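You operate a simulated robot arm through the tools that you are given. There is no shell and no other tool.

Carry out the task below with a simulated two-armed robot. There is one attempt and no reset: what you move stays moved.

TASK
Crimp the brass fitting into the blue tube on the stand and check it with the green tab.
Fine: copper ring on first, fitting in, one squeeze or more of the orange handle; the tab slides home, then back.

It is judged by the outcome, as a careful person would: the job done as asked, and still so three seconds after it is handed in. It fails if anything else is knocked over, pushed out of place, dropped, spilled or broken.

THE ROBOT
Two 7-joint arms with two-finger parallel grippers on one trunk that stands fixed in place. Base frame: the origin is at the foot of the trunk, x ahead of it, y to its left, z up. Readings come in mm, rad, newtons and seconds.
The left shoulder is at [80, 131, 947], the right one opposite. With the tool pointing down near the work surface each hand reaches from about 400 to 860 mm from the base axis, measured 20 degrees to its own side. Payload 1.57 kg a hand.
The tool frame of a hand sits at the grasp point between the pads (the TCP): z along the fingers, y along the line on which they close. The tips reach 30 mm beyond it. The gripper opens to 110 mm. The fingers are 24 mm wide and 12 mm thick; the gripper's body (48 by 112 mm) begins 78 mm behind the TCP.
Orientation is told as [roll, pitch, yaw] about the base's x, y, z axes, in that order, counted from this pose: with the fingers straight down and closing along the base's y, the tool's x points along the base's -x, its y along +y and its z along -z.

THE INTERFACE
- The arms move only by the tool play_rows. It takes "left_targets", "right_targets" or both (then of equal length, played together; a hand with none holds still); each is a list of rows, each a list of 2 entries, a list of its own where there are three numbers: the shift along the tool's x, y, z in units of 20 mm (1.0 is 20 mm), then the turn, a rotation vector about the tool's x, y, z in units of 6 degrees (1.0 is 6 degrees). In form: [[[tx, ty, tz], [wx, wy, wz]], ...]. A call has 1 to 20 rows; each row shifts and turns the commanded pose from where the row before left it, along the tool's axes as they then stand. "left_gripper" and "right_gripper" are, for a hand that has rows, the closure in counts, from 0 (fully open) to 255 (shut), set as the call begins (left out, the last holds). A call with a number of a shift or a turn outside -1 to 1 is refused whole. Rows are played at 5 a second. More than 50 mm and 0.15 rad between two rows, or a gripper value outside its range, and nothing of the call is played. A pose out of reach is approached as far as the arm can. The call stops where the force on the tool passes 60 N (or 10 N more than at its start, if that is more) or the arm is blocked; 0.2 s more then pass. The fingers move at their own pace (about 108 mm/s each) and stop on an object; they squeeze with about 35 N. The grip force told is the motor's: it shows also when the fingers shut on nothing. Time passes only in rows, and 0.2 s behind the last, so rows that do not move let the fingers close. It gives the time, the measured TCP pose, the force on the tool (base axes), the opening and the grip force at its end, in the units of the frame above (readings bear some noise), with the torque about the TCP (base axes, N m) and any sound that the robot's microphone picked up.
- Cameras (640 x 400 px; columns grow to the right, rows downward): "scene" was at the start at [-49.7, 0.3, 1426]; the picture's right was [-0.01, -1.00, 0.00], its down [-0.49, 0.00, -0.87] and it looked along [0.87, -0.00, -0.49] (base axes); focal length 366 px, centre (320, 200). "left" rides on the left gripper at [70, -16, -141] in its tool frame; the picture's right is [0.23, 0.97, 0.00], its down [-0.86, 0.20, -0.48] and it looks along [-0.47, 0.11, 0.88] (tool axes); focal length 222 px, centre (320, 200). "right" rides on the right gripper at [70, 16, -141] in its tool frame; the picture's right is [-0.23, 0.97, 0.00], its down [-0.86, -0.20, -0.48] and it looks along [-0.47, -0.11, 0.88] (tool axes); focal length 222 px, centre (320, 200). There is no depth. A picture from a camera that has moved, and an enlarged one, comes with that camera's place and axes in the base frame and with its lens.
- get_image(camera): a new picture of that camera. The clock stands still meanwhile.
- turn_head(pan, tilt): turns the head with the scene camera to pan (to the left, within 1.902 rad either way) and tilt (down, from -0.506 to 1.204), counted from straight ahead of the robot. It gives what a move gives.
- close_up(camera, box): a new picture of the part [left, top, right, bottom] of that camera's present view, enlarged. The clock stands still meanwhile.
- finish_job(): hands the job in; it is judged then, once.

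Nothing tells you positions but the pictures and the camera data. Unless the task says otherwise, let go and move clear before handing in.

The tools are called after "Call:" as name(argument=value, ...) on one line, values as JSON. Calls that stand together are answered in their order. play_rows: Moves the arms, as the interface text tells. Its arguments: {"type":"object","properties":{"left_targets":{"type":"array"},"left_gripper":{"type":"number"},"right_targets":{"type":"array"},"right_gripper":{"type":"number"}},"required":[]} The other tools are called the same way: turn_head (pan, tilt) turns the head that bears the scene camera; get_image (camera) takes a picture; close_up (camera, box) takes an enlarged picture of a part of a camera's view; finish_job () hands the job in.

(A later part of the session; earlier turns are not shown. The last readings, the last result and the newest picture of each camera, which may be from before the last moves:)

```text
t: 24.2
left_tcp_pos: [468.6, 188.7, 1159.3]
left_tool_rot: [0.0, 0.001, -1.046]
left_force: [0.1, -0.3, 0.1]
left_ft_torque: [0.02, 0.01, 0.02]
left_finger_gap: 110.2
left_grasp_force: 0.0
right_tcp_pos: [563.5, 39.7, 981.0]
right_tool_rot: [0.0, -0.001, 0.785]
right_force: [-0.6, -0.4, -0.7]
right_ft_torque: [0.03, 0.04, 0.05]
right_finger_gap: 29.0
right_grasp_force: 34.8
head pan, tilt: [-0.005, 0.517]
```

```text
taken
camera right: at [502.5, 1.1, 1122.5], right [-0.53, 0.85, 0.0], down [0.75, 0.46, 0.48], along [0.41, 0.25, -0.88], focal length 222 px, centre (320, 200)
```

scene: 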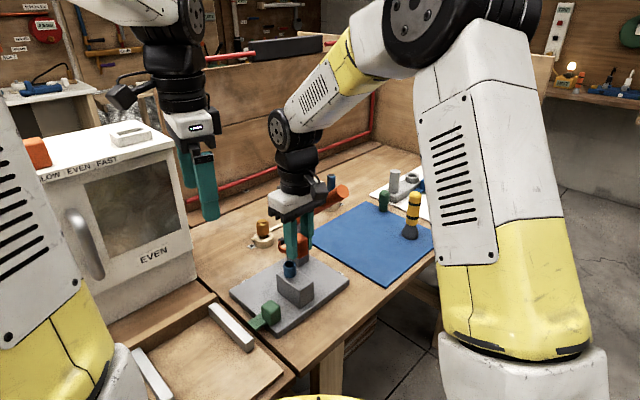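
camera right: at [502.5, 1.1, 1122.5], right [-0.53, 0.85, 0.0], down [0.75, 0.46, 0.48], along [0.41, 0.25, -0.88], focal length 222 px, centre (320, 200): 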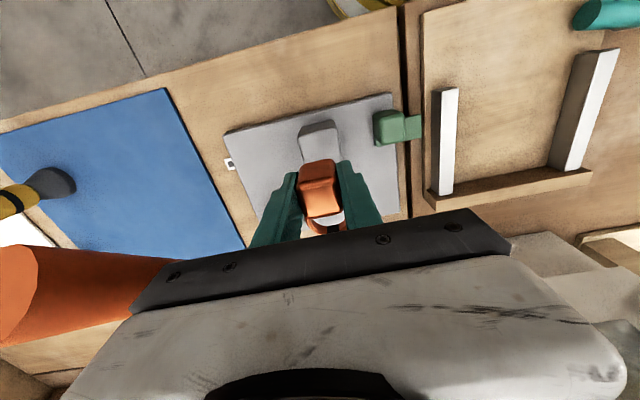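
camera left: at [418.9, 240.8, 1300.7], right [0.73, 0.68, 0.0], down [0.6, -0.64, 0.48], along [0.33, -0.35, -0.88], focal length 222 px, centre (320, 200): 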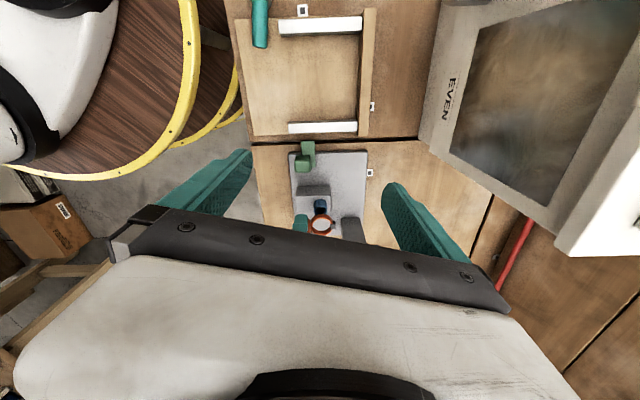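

The ring is above the tube. Close-ups from all three cameras to check alignment before lowering.

Call:
close_up(camera="left", box=[280, 180, 364, 240])

Call:
close_up(camera="scene", box=[260, 215, 340, 315])

Call:
close_up(camera="right", box=[280, 110, 370, 240])

```text
6.67 times, centred on (322, 210) of left
camera zoom: at [418.9, 240.8, 1300.7], right [0.73, 0.68, 0.0], down [0.6, -0.64, 0.48], along [0.33, -0.35, -0.88], focal length 1481 px, centre (307, 133)
```

zoom: 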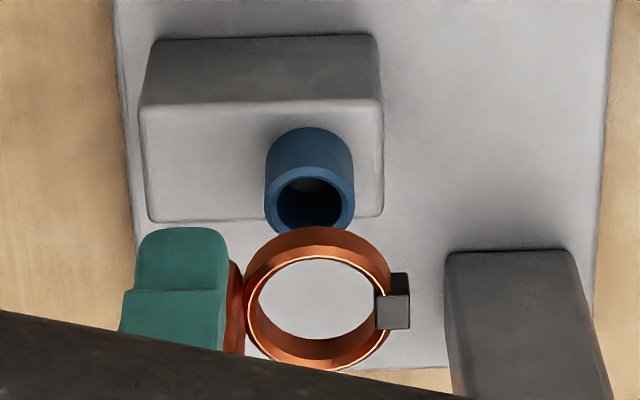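

```text
4.00 times, centred on (300, 265) of scene
camera zoom: at [-49.7, 0.4, 1426.0], right [-0.01, -1.0, 0.0], down [-0.49, 0.0, -0.87], along [0.87, 0.0, -0.49], focal length 1466 px, centre (400, -60)
```

zoom: 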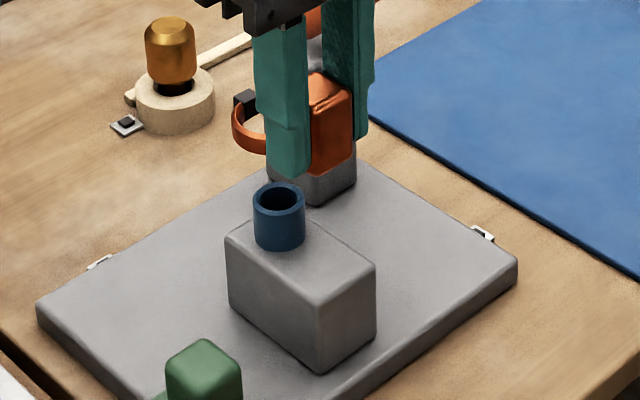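

```text
3.08 times, centred on (325, 175) of right
camera zoom: at [502.5, 1.1, 1122.5], right [-0.53, 0.85, 0.0], down [0.75, 0.46, 0.48], along [0.41, 0.25, -0.88], focal length 684 px, centre (305, 277)
```

zoom: 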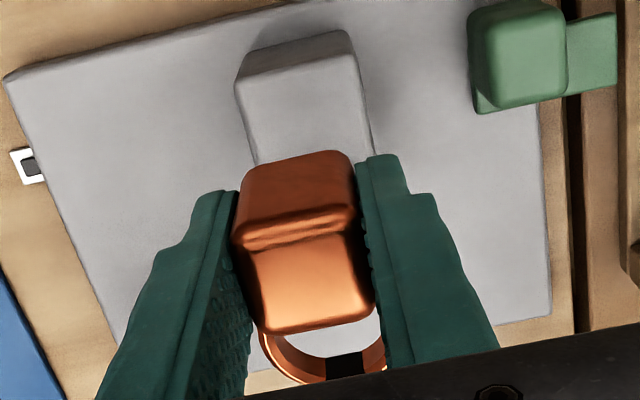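

From the left view the ring is ~3 mm too far along +45° and otherwise centred. I'll correct 2.5 mm and lower to just above the tube, then re-check.

Call:
play_rows(right_targets=[[[0.125, 0, 0.4], [0, 0, 0]], [[0, 0, 0.5], [0, 0, 0]], [[0, 0, 0.5], [0, 0, 0]], [[0, 0, 0.5], [0, 0, 0]], [[0, 0, 0], [0, 0, 0]]])

Call:
close_up(camera="left", box=[280, 180, 364, 240])

Call:
close_up(camera="scene", box=[265, 235, 325, 280])

Call:
close_up(camera="right", box=[280, 110, 370, 240])

```text
t: 25.4
left_tcp_pos: [468.9, 190.3, 1159.1]
left_tool_rot: [0.0, -0.001, -1.047]
left_force: [-0.4, -0.3, 0.6]
left_ft_torque: [0.0, -0.01, 0.04]
left_finger_gap: 110.2
left_grasp_force: 0.1
right_tcp_pos: [561.4, 37.5, 941.5]
right_tool_rot: [0.0, -0.001, 0.785]
right_force: [0.1, 0.1, -0.5]
right_ft_torque: [0.0, -0.02, 0.02]
right_finger_gap: 29.2
right_grasp_force: 35.3
head pan, tilt: [-0.005, 0.517]
```

```text
6.67 times, centred on (322, 210) of left
camera zoom: at [418.9, 240.8, 1300.7], right [0.73, 0.68, 0.0], down [0.6, -0.64, 0.48], along [0.33, -0.35, -0.88], focal length 1481 px, centre (307, 133)
```

zoom: 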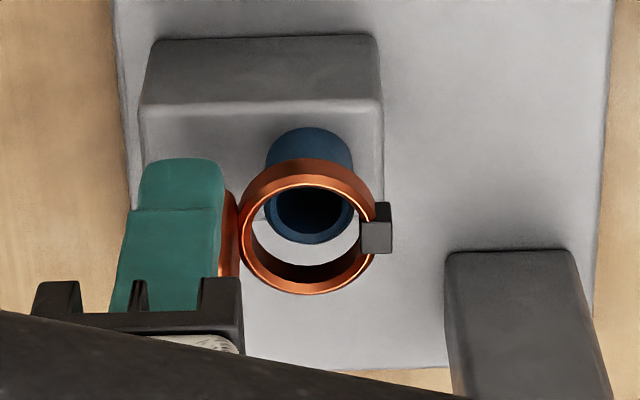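

```text
8.89 times, centred on (295, 258) of scene
camera zoom: at [-49.6, 0.4, 1426.0], right [-0.01, -1.0, 0.0], down [-0.49, 0.0, -0.87], along [0.87, 0.0, -0.49], focal length 3258 px, centre (542, -311)
```

zoom: 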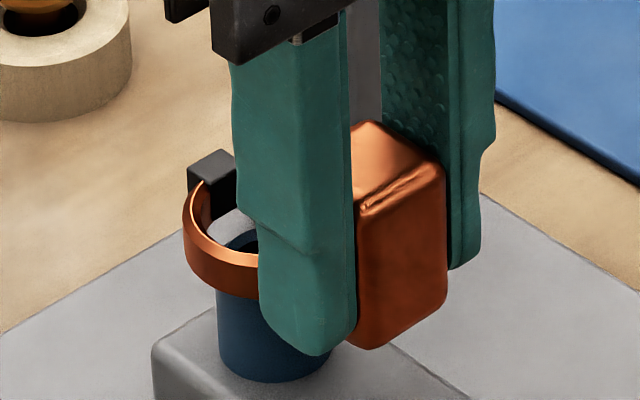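

```text
3.08 times, centred on (325, 175) of right
camera zoom: at [500.0, -0.8, 1084.2], right [-0.53, 0.85, 0.0], down [0.75, 0.46, 0.48], along [0.41, 0.25, -0.88], focal length 684 px, centre (305, 277)
```

zoom: 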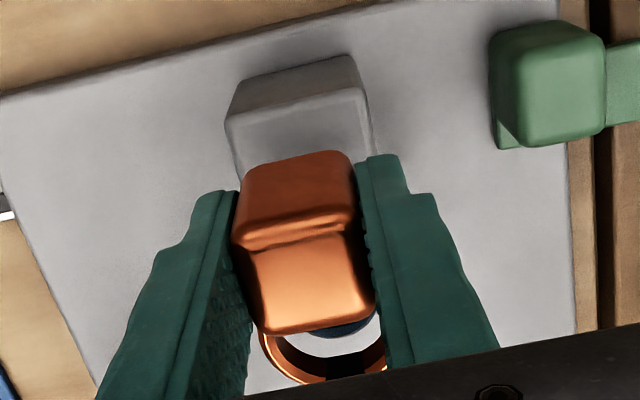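

In both views the ring is concentric with the tube. I'll lower 14 mm slowly and watch forces.

Call:
play_rows(right_targets=[[[0, 0, 0.2], [0, 0, 0]], [[0, 0, 0.2], [0, 0, 0]], [[0, 0, 0.2], [0, 0, 0]], [[0, 0, 0.1], [0, 0, 0]]])

Call:
close_up(camera="left", box=[280, 180, 364, 240])

Call:
close_up(camera="scene", box=[265, 235, 325, 280])

```text
t: 26.4
left_tcp_pos: [468.5, 188.6, 1159.5]
left_tool_rot: [-0.001, -0.001, -1.048]
left_force: [-1.1, -0.3, 0.4]
left_ft_torque: [0.01, -0.02, 0.0]
left_finger_gap: 110.0
left_grasp_force: 0.0
right_tcp_pos: [560.5, 37.4, 928.7]
right_tool_rot: [0.002, 0.0, 0.785]
right_force: [-0.6, 1.2, -0.7]
right_ft_torque: [0.01, -0.01, -0.01]
right_finger_gap: 29.0
right_grasp_force: 35.1
head pan, tilt: [-0.005, 0.517]
```

```text
6.67 times, centred on (322, 210) of left
camera zoom: at [418.9, 240.8, 1300.7], right [0.73, 0.68, 0.0], down [0.6, -0.64, 0.48], along [0.33, -0.35, -0.88], focal length 1481 px, centre (307, 133)
```

zoom: 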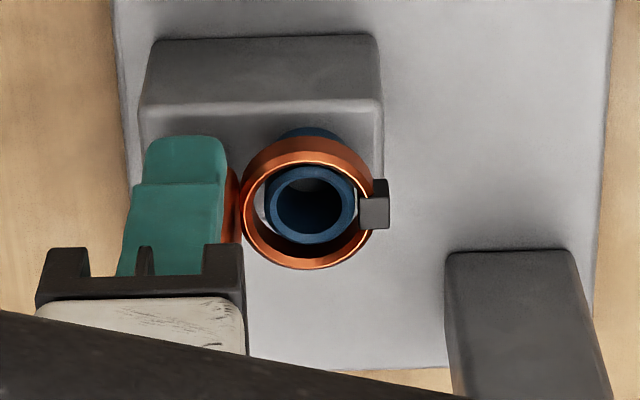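

```text
8.89 times, centred on (295, 258) of scene
camera zoom: at [-49.6, 0.4, 1426.0], right [-0.01, -1.0, 0.0], down [-0.49, 0.0, -0.87], along [0.87, 0.0, -0.49], focal length 3258 px, centre (542, -311)
```

zoom: 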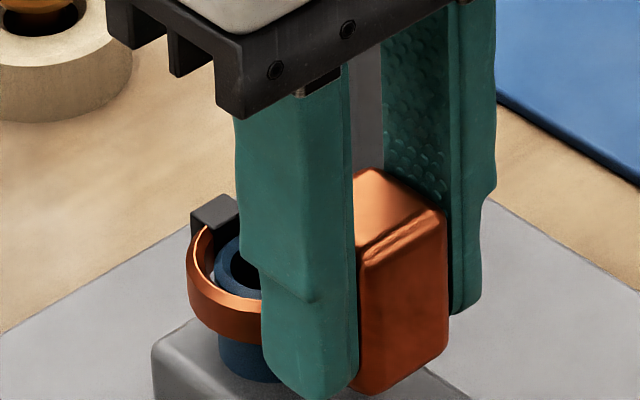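

The ring has passed over the tube rim without contact and is well centred. Continuing down to the block top.

Call:
play_rows(right_targets=[[[-0.025, 0, 0.2], [0, 0, 0]], [[0, 0, 0.2], [0, 0, 0]], [[0, 0, 0.2], [0, 0, 0]], [[0, 0, 0.1], [0, 0, 0]], [[0, 0, 0], [0, 0, 0]]])

Call:
close_up(camera="scene", box=[265, 235, 325, 280])

Call:
close_up(camera="left", box=[280, 180, 364, 240])

```text
t: 27.6
left_tcp_pos: [467.7, 188.8, 1159.3]
left_tool_rot: [-0.002, -0.001, -1.047]
left_force: [0.3, 0.4, 0.8]
left_ft_torque: [0.0, -0.01, 0.02]
left_finger_gap: 110.2
left_grasp_force: 0.0
right_tcp_pos: [561.9, 38.0, 913.5]
right_tool_rot: [-0.001, 0.002, 0.785]
right_force: [0.8, -0.1, -0.6]
right_ft_torque: [0.03, -0.03, 0.01]
right_finger_gap: 28.9
right_grasp_force: 34.5
head pan, tilt: [-0.005, 0.517]
```

```text
8.89 times, centred on (295, 258) of scene
camera zoom: at [-49.6, 0.4, 1426.0], right [-0.01, -1.0, 0.0], down [-0.49, 0.0, -0.87], along [0.87, 0.0, -0.49], focal length 3258 px, centre (542, -311)
```

zoom: 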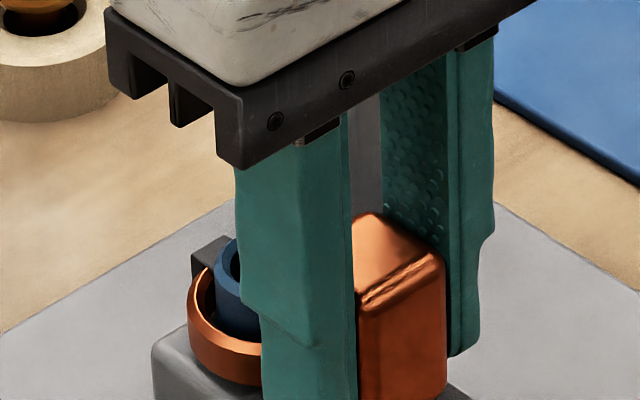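

```text
6.67 times, centred on (322, 210) of left
camera zoom: at [418.9, 240.8, 1300.7], right [0.73, 0.68, 0.0], down [0.6, -0.64, 0.48], along [0.33, -0.35, -0.88], focal length 1481 px, centre (307, 133)
```

zoom: 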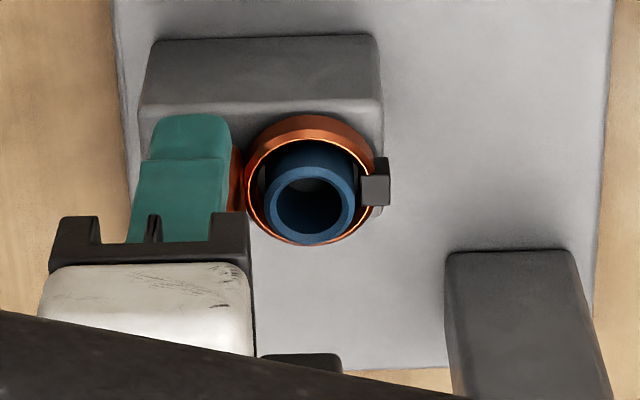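

Nearly seated. I'll step down 1 mm at a time until contact shows.

Call:
play_rows(right_targets=[[[0, 0, 0.05], [0, 0, 0]], [[0, 0, 0.05], [0, 0, 0]], [[0, 0, 0], [0, 0, 0]]])

Call:
play_rows(right_targets=[[[0, 0, 0.05], [0, 0, 0]], [[0, 0, 0], [0, 0, 0]]])

Call:
close_up(camera="scene", box=[265, 235, 325, 280])

```text
t: 28.4
left_tcp_pos: [469.9, 189.2, 1159.4]
left_tool_rot: [0.001, 0.0, -1.048]
left_force: [-1.4, 0.3, 0.0]
left_ft_torque: [0.05, 0.0, 0.02]
left_finger_gap: 110.2
left_grasp_force: 0.1
right_tcp_pos: [560.9, 37.9, 912.0]
right_tool_rot: [0.002, 0.0, 0.785]
right_force: [0.7, 0.4, 0.3]
right_ft_torque: [-0.01, 0.02, -0.01]
right_finger_gap: 28.9
right_grasp_force: 35.1
head pan, tilt: [-0.005, 0.517]
```

```text
t: 29.0
left_tcp_pos: [468.2, 188.2, 1159.0]
left_tool_rot: [-0.002, 0.001, -1.047]
left_force: [0.2, 0.1, -1.2]
left_ft_torque: [0.03, -0.02, 0.0]
left_finger_gap: 110.0
left_grasp_force: 0.1
right_tcp_pos: [561.3, 36.7, 911.3]
right_tool_rot: [0.0, 0.0, 0.784]
right_force: [0.0, 0.0, -0.4]
right_ft_torque: [-0.03, 0.01, -0.01]
right_finger_gap: 29.2
right_grasp_force: 34.9
head pan, tilt: [-0.005, 0.517]
```

```text
8.89 times, centred on (295, 258) of scene
camera zoom: at [-49.6, 0.4, 1426.0], right [-0.01, -1.0, 0.0], down [-0.49, 0.0, -0.87], along [0.87, 0.0, -0.49], focal length 3258 px, centre (542, -311)
```

zoom: 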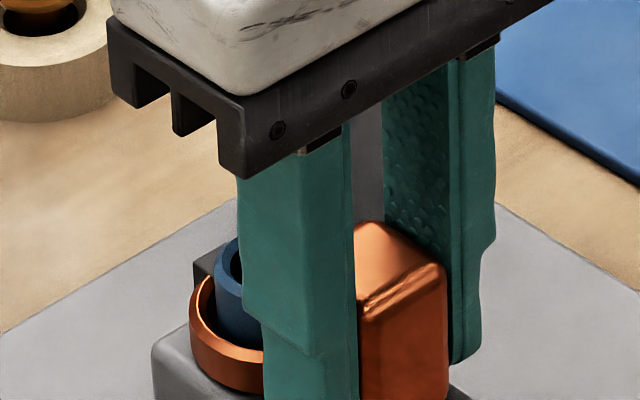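

No contact yet; a few more millimetres.

Call:
play_rows(right_targets=[[[0, 0, 0.05], [0, 0, 0]], [[0, 0, 0.05], [0, 0, 0]], [[0, 0, 0], [0, 0, 0]]])

Call:
play_rows(right_targets=[[[0, 0, 0.05], [0, 0, 0]], [[0, 0, 0.05], [0, 0, 0]], [[0, 0, 0], [0, 0, 0]]])

Call:
close_up(camera="scene", box=[265, 240, 325, 285])

```text
t: 29.8
left_tcp_pos: [468.5, 189.2, 1158.8]
left_tool_rot: [-0.001, 0.0, -1.049]
left_force: [0.5, 0.5, -0.2]
left_ft_torque: [-0.01, -0.01, 0.02]
left_finger_gap: 109.9
left_grasp_force: 0.1
right_tcp_pos: [561.1, 37.8, 908.2]
right_tool_rot: [0.0, 0.0, 0.785]
right_force: [0.6, -0.4, -0.4]
right_ft_torque: [-0.01, 0.0, 0.02]
right_finger_gap: 29.3
right_grasp_force: 34.9
head pan, tilt: [-0.005, 0.517]
```

```text
t: 30.6
left_tcp_pos: [467.6, 188.5, 1160.2]
left_tool_rot: [0.0, 0.0, -1.049]
left_force: [-0.2, 0.8, 0.1]
left_ft_torque: [0.02, 0.03, 0.0]
left_finger_gap: 110.2
left_grasp_force: 0.1
right_tcp_pos: [561.0, 38.3, 907.9]
right_tool_rot: [-0.002, -0.002, 0.784]
right_force: [-4.3, -6.0, 27.7]
right_ft_torque: [0.03, 0.04, -0.02]
right_finger_gap: 29.3
right_grasp_force: 34.7
head pan, tilt: [-0.005, 0.517]
```

```text
8.89 times, centred on (295, 262) of scene
camera zoom: at [-50.6, 0.1, 1425.9], right [-0.01, -1.0, 0.0], down [-0.49, 0.0, -0.87], along [0.87, 0.0, -0.49], focal length 3258 px, centre (542, -356)
```

zoom: 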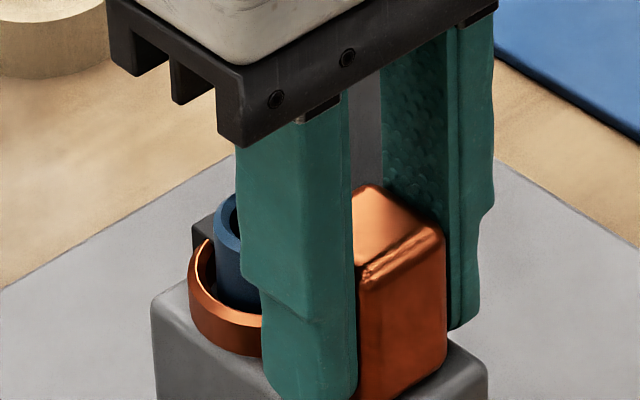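

Firm contact: the ring and its block are seated on the stand block. I'll unload 1.5 mm, open, and check it stays put.

Call:
play_rows(right_targets=[[[0, 0, -0.08], [0, 0, 0]], [[0, 0, 0], [0, 0, 0]]])

Call:
play_rows(right_targets=[[[0, 0, 0], [0, 0, 0]], [[0, 0, 0], [0, 0, 0]], [[0, 0, 0], [0, 0, 0]]], right_gripper=110)

Call:
close_up(camera="left", box=[280, 180, 364, 240])

Call:
close_up(camera="scene", box=[265, 240, 325, 285])

```text
t: 31.2
left_tcp_pos: [468.4, 188.3, 1161.0]
left_tool_rot: [-0.001, 0.0, -1.047]
left_force: [-0.4, -0.6, 0.5]
left_ft_torque: [0.0, 0.02, -0.05]
left_finger_gap: 110.1
left_grasp_force: 0.0
right_tcp_pos: [561.7, 38.4, 908.0]
right_tool_rot: [0.0, 0.0, 0.784]
right_force: [2.6, -2.7, 10.0]
right_ft_torque: [0.01, -0.2, -0.1]
right_finger_gap: 28.9
right_grasp_force: 34.7
head pan, tilt: [-0.005, 0.517]
```

```text
t: 32.0
left_tcp_pos: [467.6, 188.9, 1159.3]
left_tool_rot: [0.001, -0.001, -1.046]
left_force: [0.4, 0.1, 0.0]
left_ft_torque: [-0.01, 0.03, 0.04]
left_finger_gap: 110.0
left_grasp_force: 0.1
right_tcp_pos: [560.9, 38.5, 908.2]
right_tool_rot: [0.002, 0.0, 0.786]
right_force: [-0.2, 0.6, 0.5]
right_ft_torque: [-0.01, 0.02, 0.02]
right_finger_gap: 62.6
right_grasp_force: 0.0
head pan, tilt: [-0.005, 0.517]
```

```text
6.67 times, centred on (322, 210) of left
camera zoom: at [418.9, 240.8, 1300.7], right [0.73, 0.68, 0.0], down [0.6, -0.64, 0.48], along [0.33, -0.35, -0.88], focal length 1481 px, centre (307, 133)
```

zoom: 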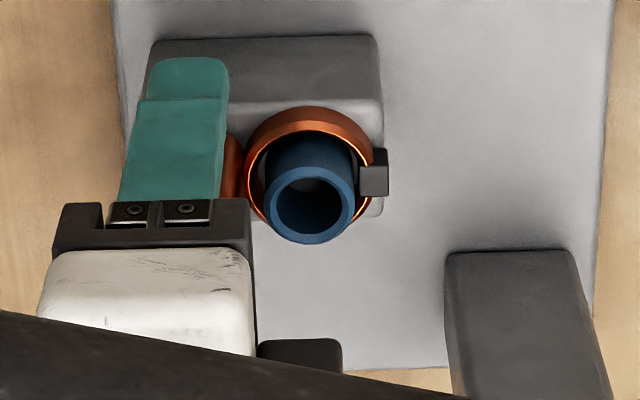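

```text
8.89 times, centred on (295, 262) of scene
camera zoom: at [-49.6, 0.4, 1426.0], right [-0.01, -1.0, 0.0], down [-0.49, 0.0, -0.87], along [0.87, 0.0, -0.49], focal length 3258 px, centre (542, -356)
```

zoom: 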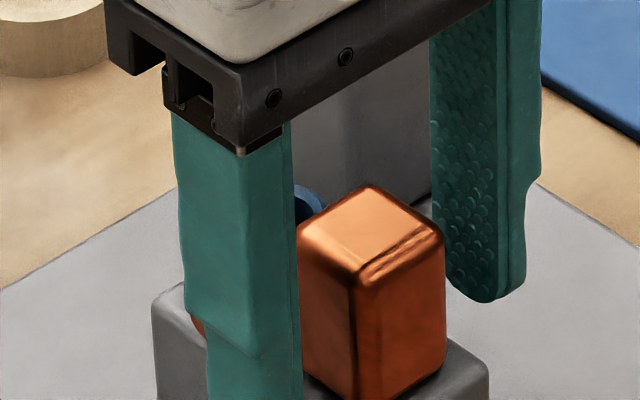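

The ring is on the tube, resting level with its grip on the block. The right hand retreats up, back and around the lever tip.

Call:
play_rows(right_targets=[[[0, 0, -0.5], [0, 0, 0]], [[0, 0, -0.75], [0, 0, 0]], [[0, 0, -1], [0, 0, 0]], [[0, 0, -1], [0, 0, 0]], [[0, 0, -1], [0, 0, 0]], [[0, 0, -0.5], [0, 0, 0]], [[0.986, 0, 0], [0, 0, 0]], [[0.986, 0, 0], [0, 0, 0]], [[0.986, 0, 0], [0, 0, 0]], [[0.986, 0, 0], [0, 0, 0]], [[0.986, 0, 0], [0, 0, 0]], [[0.986, 0, 0], [0, 0, 0]], [[0.986, 0, 0], [0, 0, 0]]])

Call:
play_rows(right_targets=[[[0, -0.9975, 0], [0, 0, 0]], [[0, -0.9975, 0], [0, 0, 0]], [[0, -0.9975, 0], [0, 0, 0]], [[0, -0.9975, 0], [0, 0, 0]], [[0, -0.9975, 0], [0, 0, 0]], [[0, -0.9975, 0], [0, 0, 0]], [[0, -0.9975, 0], [0, 0, 0]], [[0, -0.9975, 0], [0, 0, 0]], [[0, -0.9975, 0], [0, 0, 0]], [[0, -0.9975, 0], [0, 0, 0]], [[0, -0.9975, 0], [0, 0, 0]], [[0, -0.9975, 0], [0, 0, 0]]])

Call:
get_image(camera="scene")

Call:
close_up(camera="scene", box=[250, 225, 340, 325])

Call:
close_up(camera="left", box=[280, 180, 364, 240])

```text
t: 34.8
left_tcp_pos: [468.3, 190.4, 1158.7]
left_tool_rot: [0.0, -0.001, -1.048]
left_force: [0.1, 0.9, -0.1]
left_ft_torque: [0.02, 0.01, -0.03]
left_finger_gap: 110.2
left_grasp_force: 0.0
right_tcp_pos: [463.1, -60.1, 1004.4]
right_tool_rot: [0.001, -0.001, 0.786]
right_force: [-0.4, 0.8, 0.2]
right_ft_torque: [-0.02, 0.01, 0.03]
right_finger_gap: 62.8
right_grasp_force: 0.1
head pan, tilt: [-0.005, 0.517]
```

```text
t: 37.4
left_tcp_pos: [468.3, 189.2, 1158.3]
left_tool_rot: [-0.002, 0.0, -1.049]
left_force: [0.4, -0.4, 0.5]
left_ft_torque: [-0.01, -0.01, 0.03]
left_finger_gap: 110.1
left_grasp_force: 0.0
right_tcp_pos: [634.1, -231.6, 1003.5]
right_tool_rot: [-0.002, -0.001, 0.784]
right_force: [-0.4, -0.2, -0.6]
right_ft_torque: [0.0, -0.05, -0.01]
right_finger_gap: 62.6
right_grasp_force: 0.0
head pan, tilt: [-0.005, 0.517]
```

```text
taken
```

scene: 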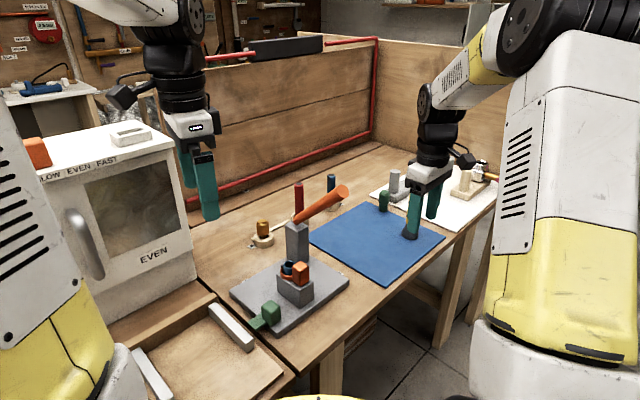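

```text
4.00 times, centred on (295, 275) of scene
camera zoom: at [-49.7, 0.5, 1426.0], right [-0.01, -1.0, 0.0], down [-0.49, 0.0, -0.87], along [0.87, 0.0, -0.49], focal length 1466 px, centre (420, -100)
```

zoom: 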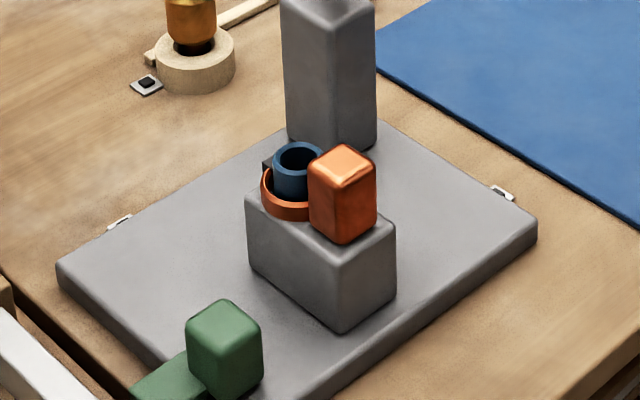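

```text
6.67 times, centred on (322, 210) of left
camera zoom: at [418.8, 240.9, 1300.7], right [0.73, 0.68, 0.0], down [0.6, -0.64, 0.48], along [0.33, -0.35, -0.88], focal length 1481 px, centre (307, 133)
```

zoom: 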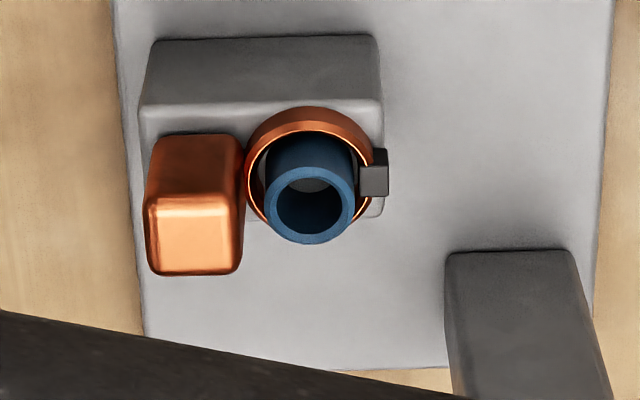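

The ring sits cleanly on the tube. Now the left hand turns to the 45° orientation (fingers closing clear of the ring's block) and goes to the brass fitting.

Call:
play_rows(left_targets=[[[0, 0, 0], [0, 0, -0.972]], [[0, 0, 0], [0, 0, -0.972]], [[0, 0, 0], [0, 0, -0.972]], [[0, 0, 0], [0, 0, -0.972]], [[0, 0, 0], [0, 0, -0.972]], [[0, 0, 0], [0, 0, -0.972]], [[0, 0, 0], [0, 0, -0.972]], [[0, 0, 0], [0, 0, -0.972]], [[0, 0, 0], [0, 0, -0.972]], [[0, 0, 0], [0, 0, -0.972]], [[0, 0, 0], [0, 0, -0.972]], [[0, 0, 0], [0, 0, -0.972]], [[0, 0, 0], [0, 0, -0.972]], [[0, 0, 0], [0, 0, -0.972]], [[0, 0, 0], [0, 0, -0.972]], [[0, 0, 0], [0, 0, -0.972]], [[0, 0, 0], [0, 0, -0.972]], [[0, 0, 0], [0, 0, -0.972]]])

Call:
get_image(camera="scene")

Call:
get_image(camera="left")

```text
t: 41.2
left_tcp_pos: [467.9, 189.9, 1160.6]
left_tool_rot: [0.0, 0.001, 0.786]
left_force: [-0.8, 0.5, -0.5]
left_ft_torque: [0.02, -0.02, -0.01]
left_finger_gap: 109.9
left_grasp_force: 0.0
right_tcp_pos: [633.3, -230.7, 1004.5]
right_tool_rot: [0.0, 0.001, 0.785]
right_force: [0.6, 0.6, -0.1]
right_ft_torque: [-0.03, -0.03, -0.04]
right_finger_gap: 62.5
right_grasp_force: 0.1
head pan, tilt: [-0.005, 0.517]
```

```text
taken
```

scene: 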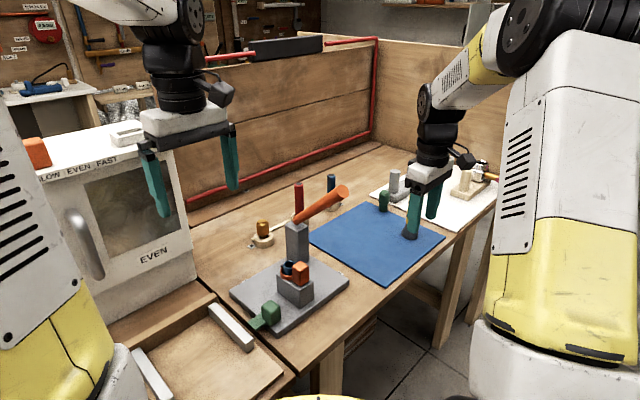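

```text
taken
camera left: at [429.8, 128.2, 1301.5], right [-0.85, 0.53, 0.0], down [0.46, 0.75, 0.48], along [0.25, 0.41, -0.88], focal length 222 px, centre (320, 200)
```

left: 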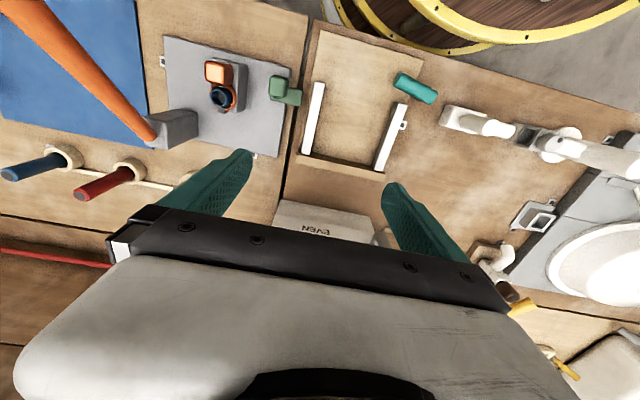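

From here the left camera sees the whole stand from above; a close-up helps understand the green tab's slide.

Call:
close_up(camera="left", box=[150, 20, 330, 160])

Call:
close_up(camera="scene", box=[240, 290, 300, 340])

```text
2.86 times, centred on (240, 90) of left
camera zoom: at [429.8, 128.2, 1301.5], right [-0.85, 0.53, 0.0], down [0.46, 0.75, 0.48], along [0.25, 0.41, -0.88], focal length 635 px, centre (549, 514)
```

zoom: 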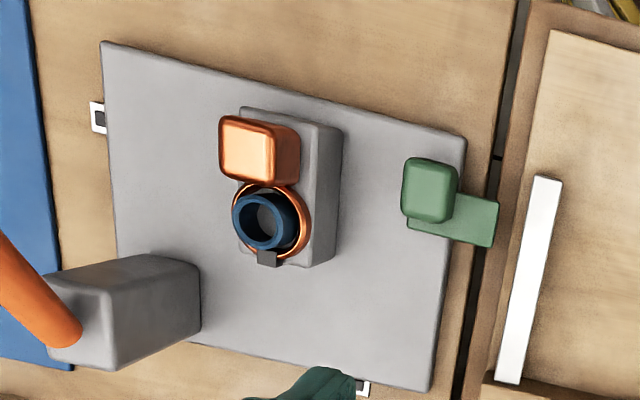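

```text
8.00 times, centred on (270, 315) of scene
camera zoom: at [-49.6, 0.3, 1426.0], right [-0.01, -1.0, 0.0], down [-0.49, 0.0, -0.87], along [0.87, 0.0, -0.49], focal length 2932 px, centre (720, -720)
```

zoom: 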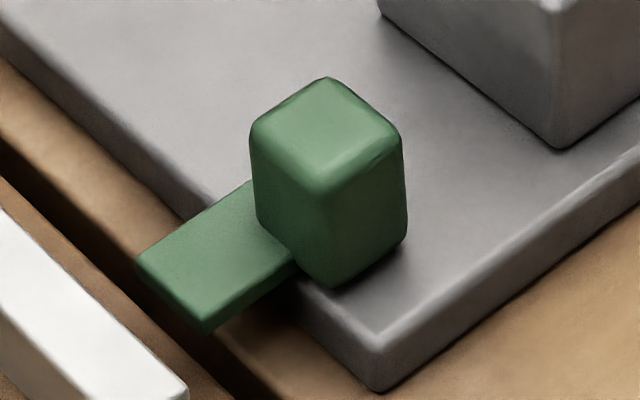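

The tab's tongue lies on the plate pointing at the block and slides along the 45° line. Now moving the left hand over the fitting.

Call:
play_rows(left_targets=[[[-0.7525, -0.924, 0.4], [0, 0, 0]], [[-0.7525, -0.924, 0.4], [0, 0, 0]], [[-0.7525, -0.924, 0.4], [0, 0, 0]], [[-0.7525, -0.924, 0.4], [0, 0, 0]], [[-0.7525, -0.924, 0.4], [0, 0, 0]], [[-0.7525, -0.924, 0.4], [0, 0, 0]], [[-0.7525, -0.924, 0.6], [0, 0, 0]], [[-0.7525, -0.924, 0.6], [0, 0, 0]], [[-0.7525, -0.924, 0.7], [0, 0, 0]], [[-0.7525, -0.924, 0.7], [0, 0, 0]], [[-0.7525, -0.924, 0.7], [0, 0, 0]], [[-0.7525, -0.924, 0.7], [0, 0, 0]], [[-0.7525, -0.924, 0.7], [0, 0, 0]], [[-0.7525, -0.924, 0.8], [0, 0, 0]], [[0, 0, 0.8], [0, 0, 0]], [[0, 0, 0.8], [0, 0, 0]]])

Call:
get_image(camera="left")

Call:
get_image(camera="scene")

```text
t: 44.6
left_tcp_pos: [800.4, 155.1, 969.4]
left_tool_rot: [0.001, -0.001, 0.786]
left_force: [-0.5, 0.0, 0.6]
left_ft_torque: [0.02, 0.01, 0.0]
left_finger_gap: 109.9
left_grasp_force: 0.0
right_tcp_pos: [632.6, -230.8, 1003.0]
right_tool_rot: [0.001, -0.001, 0.784]
right_force: [-0.1, 0.6, -0.6]
right_ft_torque: [0.02, 0.03, 0.0]
right_finger_gap: 62.6
right_grasp_force: 0.1
head pan, tilt: [-0.005, 0.517]
```

```text
taken
camera left: at [762.1, 94.0, 1110.2], right [-0.85, 0.53, 0.0], down [0.46, 0.75, 0.48], along [0.25, 0.41, -0.88], focal length 222 px, centre (320, 200)
```

left: 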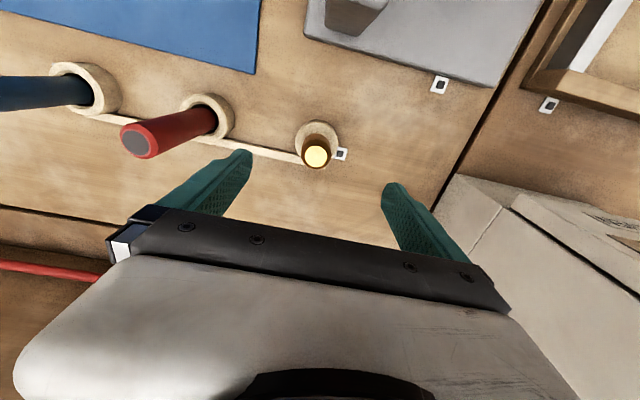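

```text
taken
```

scene: 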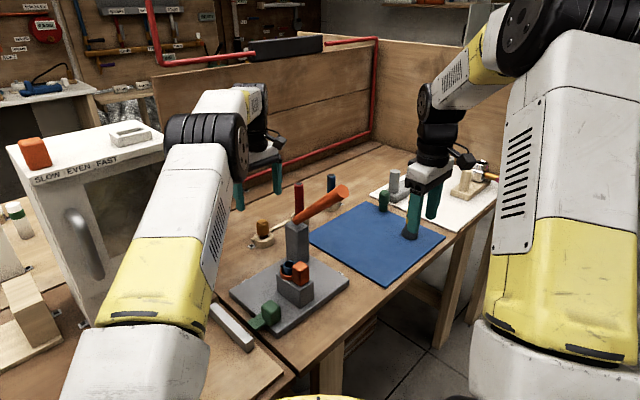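

The fitting is nearly under the TCP, and the red plug is well clear of the fingers. Close-up for centring.

Call:
close_up(camera="left", box=[270, 100, 370, 190])

```text
4.44 times, centred on (320, 145) of left
camera zoom: at [762.1, 94.0, 1110.2], right [-0.85, 0.53, 0.0], down [0.46, 0.75, 0.48], along [0.25, 0.41, -0.88], focal length 987 px, centre (320, 444)
```

zoom: 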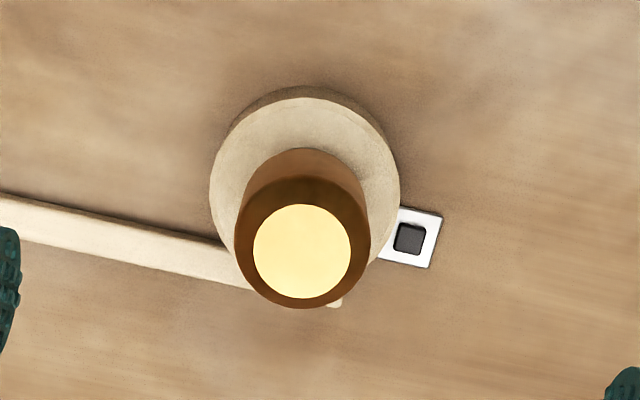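

The fitting is ~6 mm toward tool -x. Correcting and descending partway, then verifying.

Call:
play_rows(left_targets=[[[-0.25, -0.13, 0], [0, 0, 0]], [[0, 0, 0.9], [0, 0, 0]], [[0, 0, 0.9], [0, 0, 0]], [[0, 0, 0.9], [0, 0, 0]], [[0, 0, 0.8], [0, 0, 0]], [[0, 0, 0], [0, 0, 0]]])

Call:
close_up(camera="left", box=[230, 110, 410, 220])

Call:
close_up(camera="scene", box=[215, 165, 305, 255])

```text
t: 46.0
left_tcp_pos: [804.5, 156.5, 899.4]
left_tool_rot: [0.0, 0.0, 0.784]
left_force: [-0.3, 0.2, -0.7]
left_ft_torque: [0.04, 0.02, -0.02]
left_finger_gap: 110.1
left_grasp_force: 0.1
right_tcp_pos: [634.1, -230.8, 1004.3]
right_tool_rot: [0.001, -0.001, 0.787]
right_force: [0.5, -0.8, 0.2]
right_ft_torque: [-0.02, 0.04, 0.03]
right_finger_gap: 62.7
right_grasp_force: 0.0
head pan, tilt: [-0.005, 0.517]
```

```text
3.56 times, centred on (320, 165) of left
camera zoom: at [765.5, 95.3, 1041.5], right [-0.85, 0.53, 0.0], down [0.46, 0.75, 0.48], along [0.25, 0.41, -0.88], focal length 790 px, centre (320, 324)
```

zoom: 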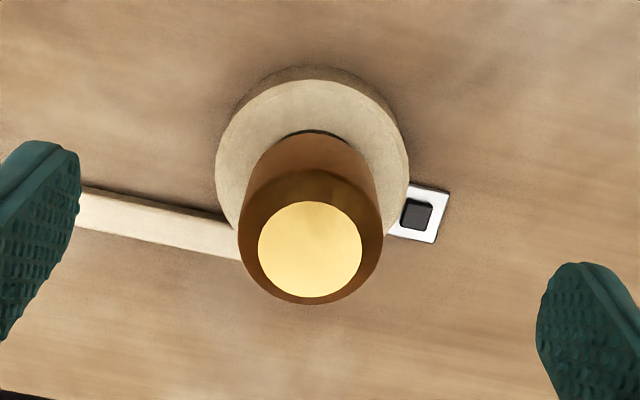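

```text
4.44 times, centred on (260, 210) of scene
camera zoom: at [-49.5, 0.3, 1426.0], right [-0.01, -1.0, 0.0], down [-0.49, 0.0, -0.87], along [0.87, 0.0, -0.49], focal length 1629 px, centre (587, 156)
```

zoom: 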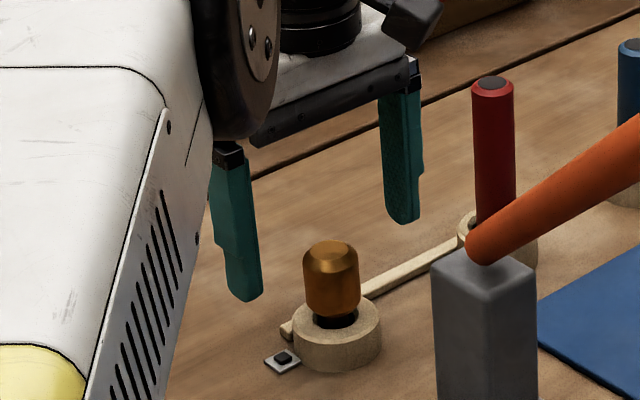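

The fitting is now within 2 mm of the TCP axis. Final descent to z≈857 and a check before closing.

Call:
play_rows(left_targets=[[[-0.08, -0.08, 0.5], [0, 0, 0]], [[0, 0, 0.5], [0, 0, 0]], [[0, 0, 0.5], [0, 0, 0]], [[0, 0, 0.5], [0, 0, 0]], [[0, 0, 0.1], [0, 0, 0]], [[0, 0, 0], [0, 0, 0]]])

Call:
close_up(camera="left", box=[230, 110, 410, 230])

Call:
close_up(camera="scene", box=[215, 175, 305, 265])

```text
t: 47.4
left_tcp_pos: [806.8, 154.8, 858.0]
left_tool_rot: [0.001, 0.001, 0.783]
left_force: [0.2, -0.7, -0.5]
left_ft_torque: [0.04, 0.0, -0.01]
left_finger_gap: 110.1
left_grasp_force: 0.1
right_tcp_pos: [633.6, -230.8, 1002.6]
right_tool_rot: [0.001, -0.001, 0.785]
right_force: [-0.1, -0.4, -0.4]
right_ft_torque: [-0.04, 0.0, 0.0]
right_finger_gap: 62.8
right_grasp_force: 0.1
head pan, tilt: [-0.005, 0.517]
```

```text
3.33 times, centred on (320, 170) of left
camera zoom: at [768.0, 94.2, 999.3], right [-0.85, 0.53, 0.0], down [0.46, 0.75, 0.48], along [0.25, 0.41, -0.88], focal length 740 px, centre (320, 300)
```

zoom: 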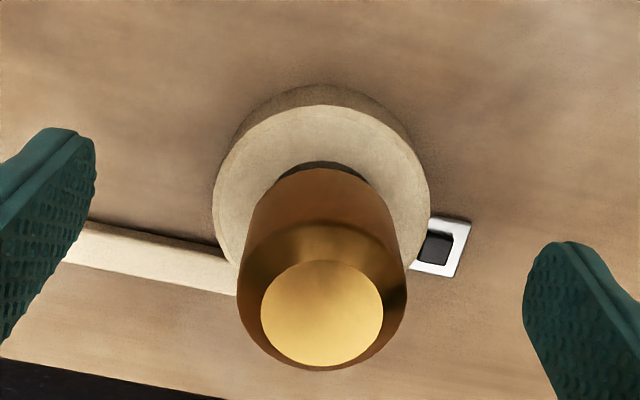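

```text
4.44 times, centred on (260, 220) of scene
camera zoom: at [-49.5, 0.3, 1426.0], right [-0.01, -1.0, 0.0], down [-0.49, 0.0, -0.87], along [0.87, 0.0, -0.49], focal length 1629 px, centre (587, 111)
```

zoom: 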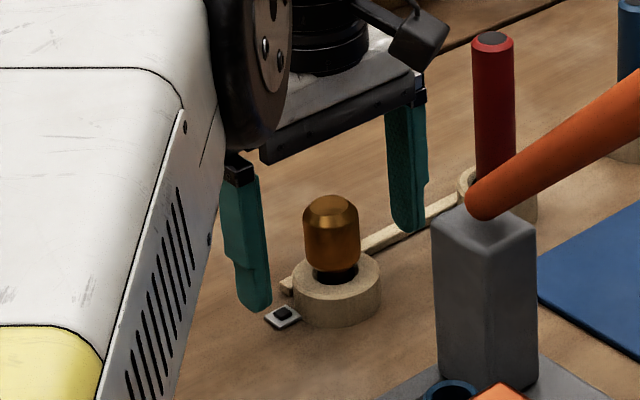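

Centred. Closing on the brass body.

Call:
play_rows(left_targets=[[[0, 0, 0], [0, 0, 0]], [[0, 0, 0], [0, 0, 0]], [[0, 0, 0], [0, 0, 0]], [[0, 0, 0], [0, 0, 0]], [[0, 0, 0], [0, 0, 0]]], left_gripper=255)

Call:
close_up(camera="left", box=[230, 110, 410, 230])

Call:
close_up(camera="scene", box=[215, 175, 305, 265])

```text
t: 48.6
left_tcp_pos: [807.4, 154.6, 858.4]
left_tool_rot: [0.001, 0.0, 0.785]
left_force: [1.2, 0.0, 0.6]
left_ft_torque: [0.02, -0.01, 0.04]
left_finger_gap: 33.9
left_grasp_force: 34.6
right_tcp_pos: [633.0, -230.9, 1003.0]
right_tool_rot: [0.0, 0.001, 0.786]
right_force: [-0.3, 0.8, 1.2]
right_ft_torque: [-0.03, 0.0, 0.04]
right_finger_gap: 62.5
right_grasp_force: 0.1
head pan, tilt: [-0.005, 0.517]
```

```text
3.33 times, centred on (320, 170) of left
camera zoom: at [768.0, 94.1, 999.4], right [-0.85, 0.53, 0.0], down [0.46, 0.75, 0.48], along [0.25, 0.41, -0.88], focal length 740 px, centre (320, 300)
```

zoom: 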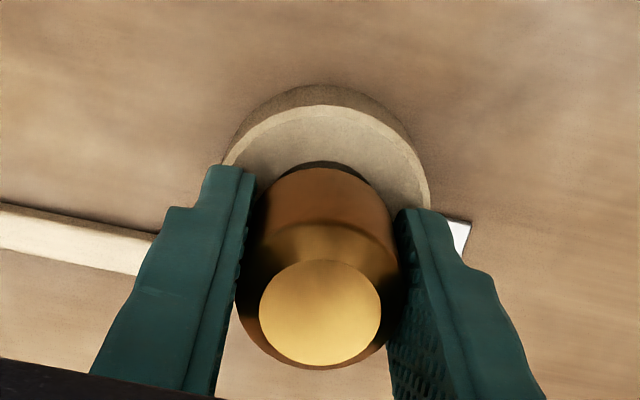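

```text
4.44 times, centred on (260, 220) of scene
camera zoom: at [-49.5, 0.3, 1426.0], right [-0.01, -1.0, 0.0], down [-0.49, 0.0, -0.87], along [0.87, 0.0, -0.49], focal length 1629 px, centre (587, 111)
```

zoom: 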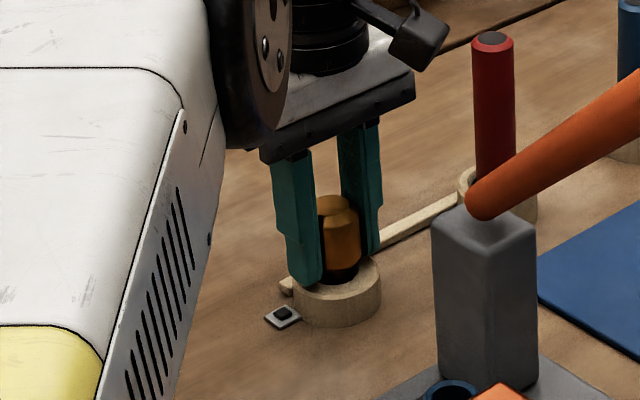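

The fitting is gripped (33.9 mm). Lifting 60 mm straight out of its holder and checking the stem.

Call:
play_rows(left_targets=[[[0, 0, -0.4], [0, 0, 0]], [[0, 0, -0.6], [0, 0, 0]], [[0, 0, -1], [0, 0, 0]], [[0, 0, -1], [0, 0, 0]], [[0, 0, 0], [0, 0, 0]]])

Call:
close_up(camera="scene", box=[225, 165, 305, 255])

Call:
get_image(camera="left")

```text
t: 49.8
left_tcp_pos: [806.9, 154.7, 918.0]
left_tool_rot: [0.001, 0.0, 0.784]
left_force: [-0.2, 0.2, -0.8]
left_ft_torque: [0.01, 0.02, -0.01]
left_finger_gap: 33.9
left_grasp_force: 35.2
right_tcp_pos: [634.0, -229.9, 1003.7]
right_tool_rot: [0.0, 0.0, 0.785]
right_force: [-0.2, 0.8, 0.3]
right_ft_torque: [0.02, 0.0, 0.02]
right_finger_gap: 62.8
right_grasp_force: 0.1
head pan, tilt: [-0.005, 0.517]
```

```text
4.44 times, centred on (265, 210) of scene
camera zoom: at [-49.5, 0.3, 1426.0], right [-0.01, -1.0, 0.0], down [-0.49, 0.0, -0.87], along [0.87, 0.0, -0.49], focal length 1629 px, centre (564, 156)
```

zoom: 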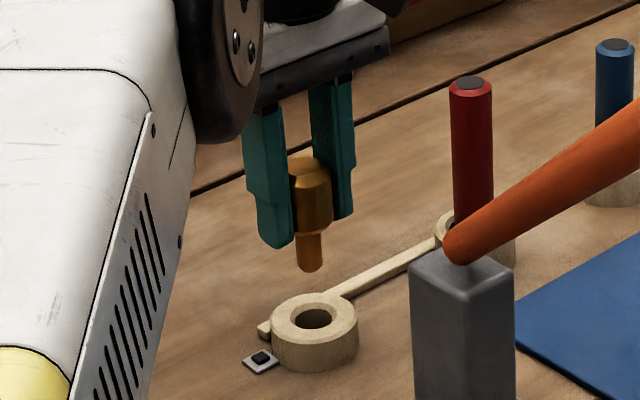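

```text
taken
camera left: at [768.7, 93.4, 1059.6], right [-0.85, 0.53, 0.0], down [0.46, 0.75, 0.48], along [0.25, 0.41, -0.88], focal length 222 px, centre (320, 200)
```

left: 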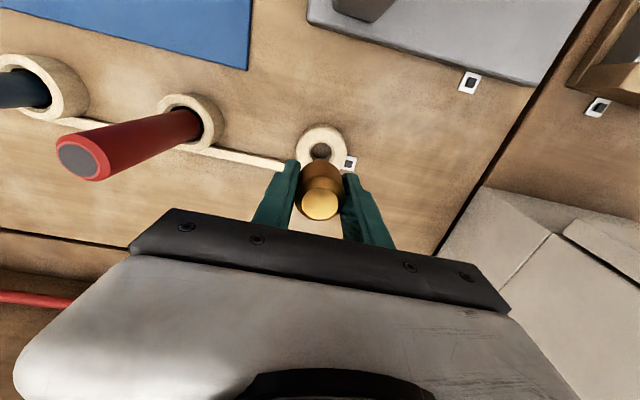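

The stem (~16 mm diameter, ~25 mm long) is clear of the holder. Moving diagonally away and up toward a point beside the tube, clear of post and lever.

Call:
play_rows(left_targets=[[[0.9, 0.66, -0.5], [0, 0, 0]], [[0.98, 0.72, -0.6], [0, 0, 0]], [[0.98, 0.72, -0.6], [0, 0, 0]], [[0.98, 0.72, -0.6], [0, 0, 0]], [[0.98, 0.72, -0.6], [0, 0, 0]], [[0.98, 0.72, -0.6], [0, 0, 0]], [[0.98, 0.72, -0.5], [0, 0, 0]], [[0.98, 0.72, 0], [0, 0, 0]], [[0.98, 0.72, 0], [0, 0, 0]], [[0.98, 0.72, 0], [0, 0, 0]], [[0.98, 0.72, 0], [0, 0, 0]], [[0, 0, 0], [0, 0, 0]]])

Call:
get_image(camera="scene")

Call:
get_image(camera="left")

Call:
get_image(camera="right")

```text
t: 52.4
left_tcp_pos: [543.6, 116.5, 999.5]
left_tool_rot: [0.0, 0.001, 0.784]
left_force: [-0.5, -1.0, -0.5]
left_ft_torque: [-0.01, 0.04, 0.0]
left_finger_gap: 33.5
left_grasp_force: 35.3
right_tcp_pos: [633.9, -230.4, 1004.5]
right_tool_rot: [0.0, -0.001, 0.785]
right_force: [0.8, -0.2, 0.4]
right_ft_torque: [-0.03, -0.01, -0.02]
right_finger_gap: 62.5
right_grasp_force: 0.0
head pan, tilt: [-0.005, 0.517]
```

```text
taken
```

scene: 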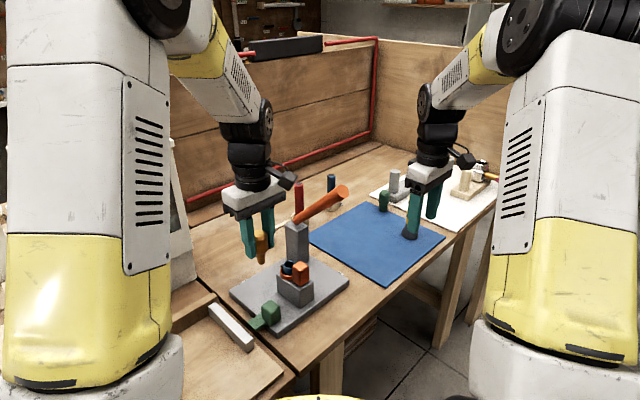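

```text
taken
camera left: at [505.9, 55.7, 1140.5], right [-0.85, 0.53, 0.0], down [0.46, 0.75, 0.48], along [0.25, 0.41, -0.88], focal length 222 px, centre (320, 200)
```

left: 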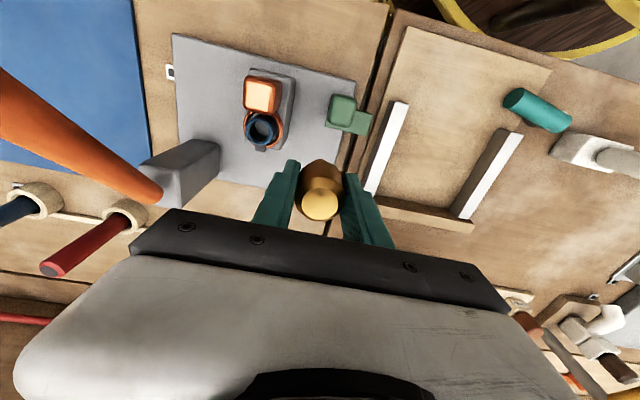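

```text
taken
camera right: at [573.3, -268.7, 1145.4], right [-0.53, 0.85, 0.0], down [0.75, 0.46, 0.48], along [0.41, 0.25, -0.88], focal length 222 px, centre (320, 200)
```

right: 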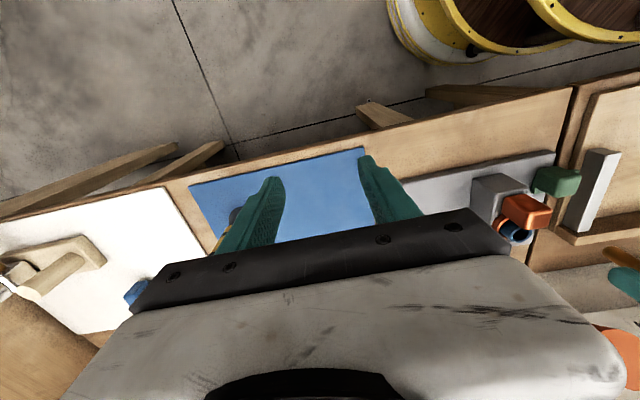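

The fitting's axis sits right at the TCP. I'll measure the tube in the left tool frame from this view.

Call:
close_up(camera="left", box=[220, 70, 310, 150])

Call:
close_up(camera="scene", box=[230, 215, 330, 315])

Call:
close_up(camera="left", box=[270, 150, 370, 230])

```text
5.00 times, centred on (265, 110) of left
camera zoom: at [505.9, 55.7, 1140.5], right [-0.85, 0.53, 0.0], down [0.46, 0.75, 0.48], along [0.25, 0.41, -0.88], focal length 1111 px, centre (595, 650)
```

zoom: 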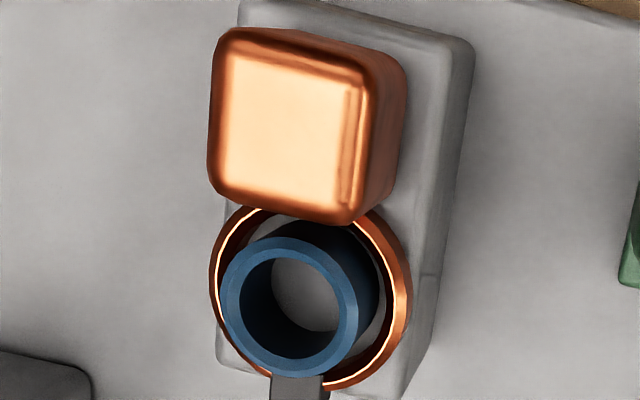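

```text
4.00 times, centred on (280, 265) of scene
camera zoom: at [-49.5, 0.3, 1426.0], right [-0.01, -1.0, 0.0], down [-0.49, 0.0, -0.87], along [0.87, 0.0, -0.49], focal length 1466 px, centre (480, -60)
```

zoom: 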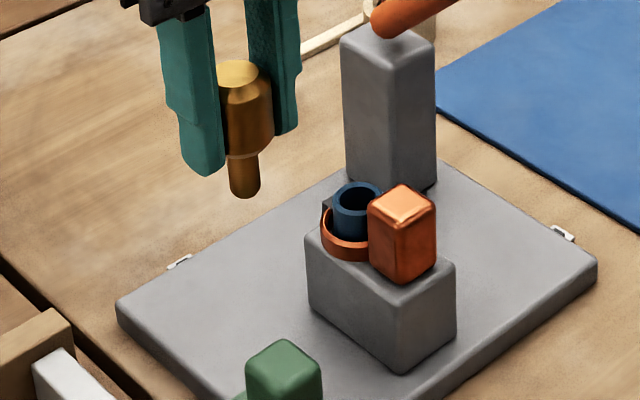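

```text
5.00 times, centred on (320, 190) of left
camera zoom: at [505.9, 55.7, 1140.5], right [-0.85, 0.53, 0.0], down [0.46, 0.75, 0.48], along [0.25, 0.41, -0.88], focal length 1111 px, centre (320, 250)
```

zoom: 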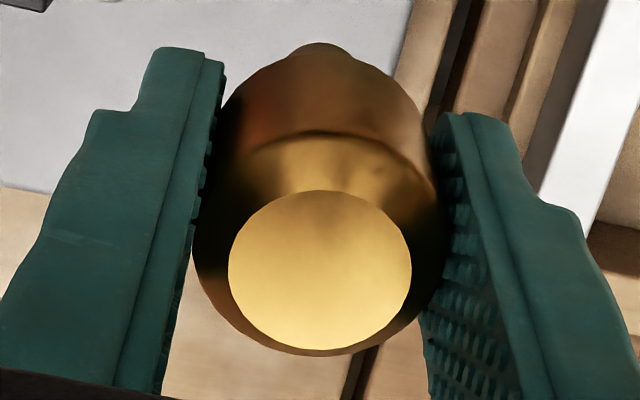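

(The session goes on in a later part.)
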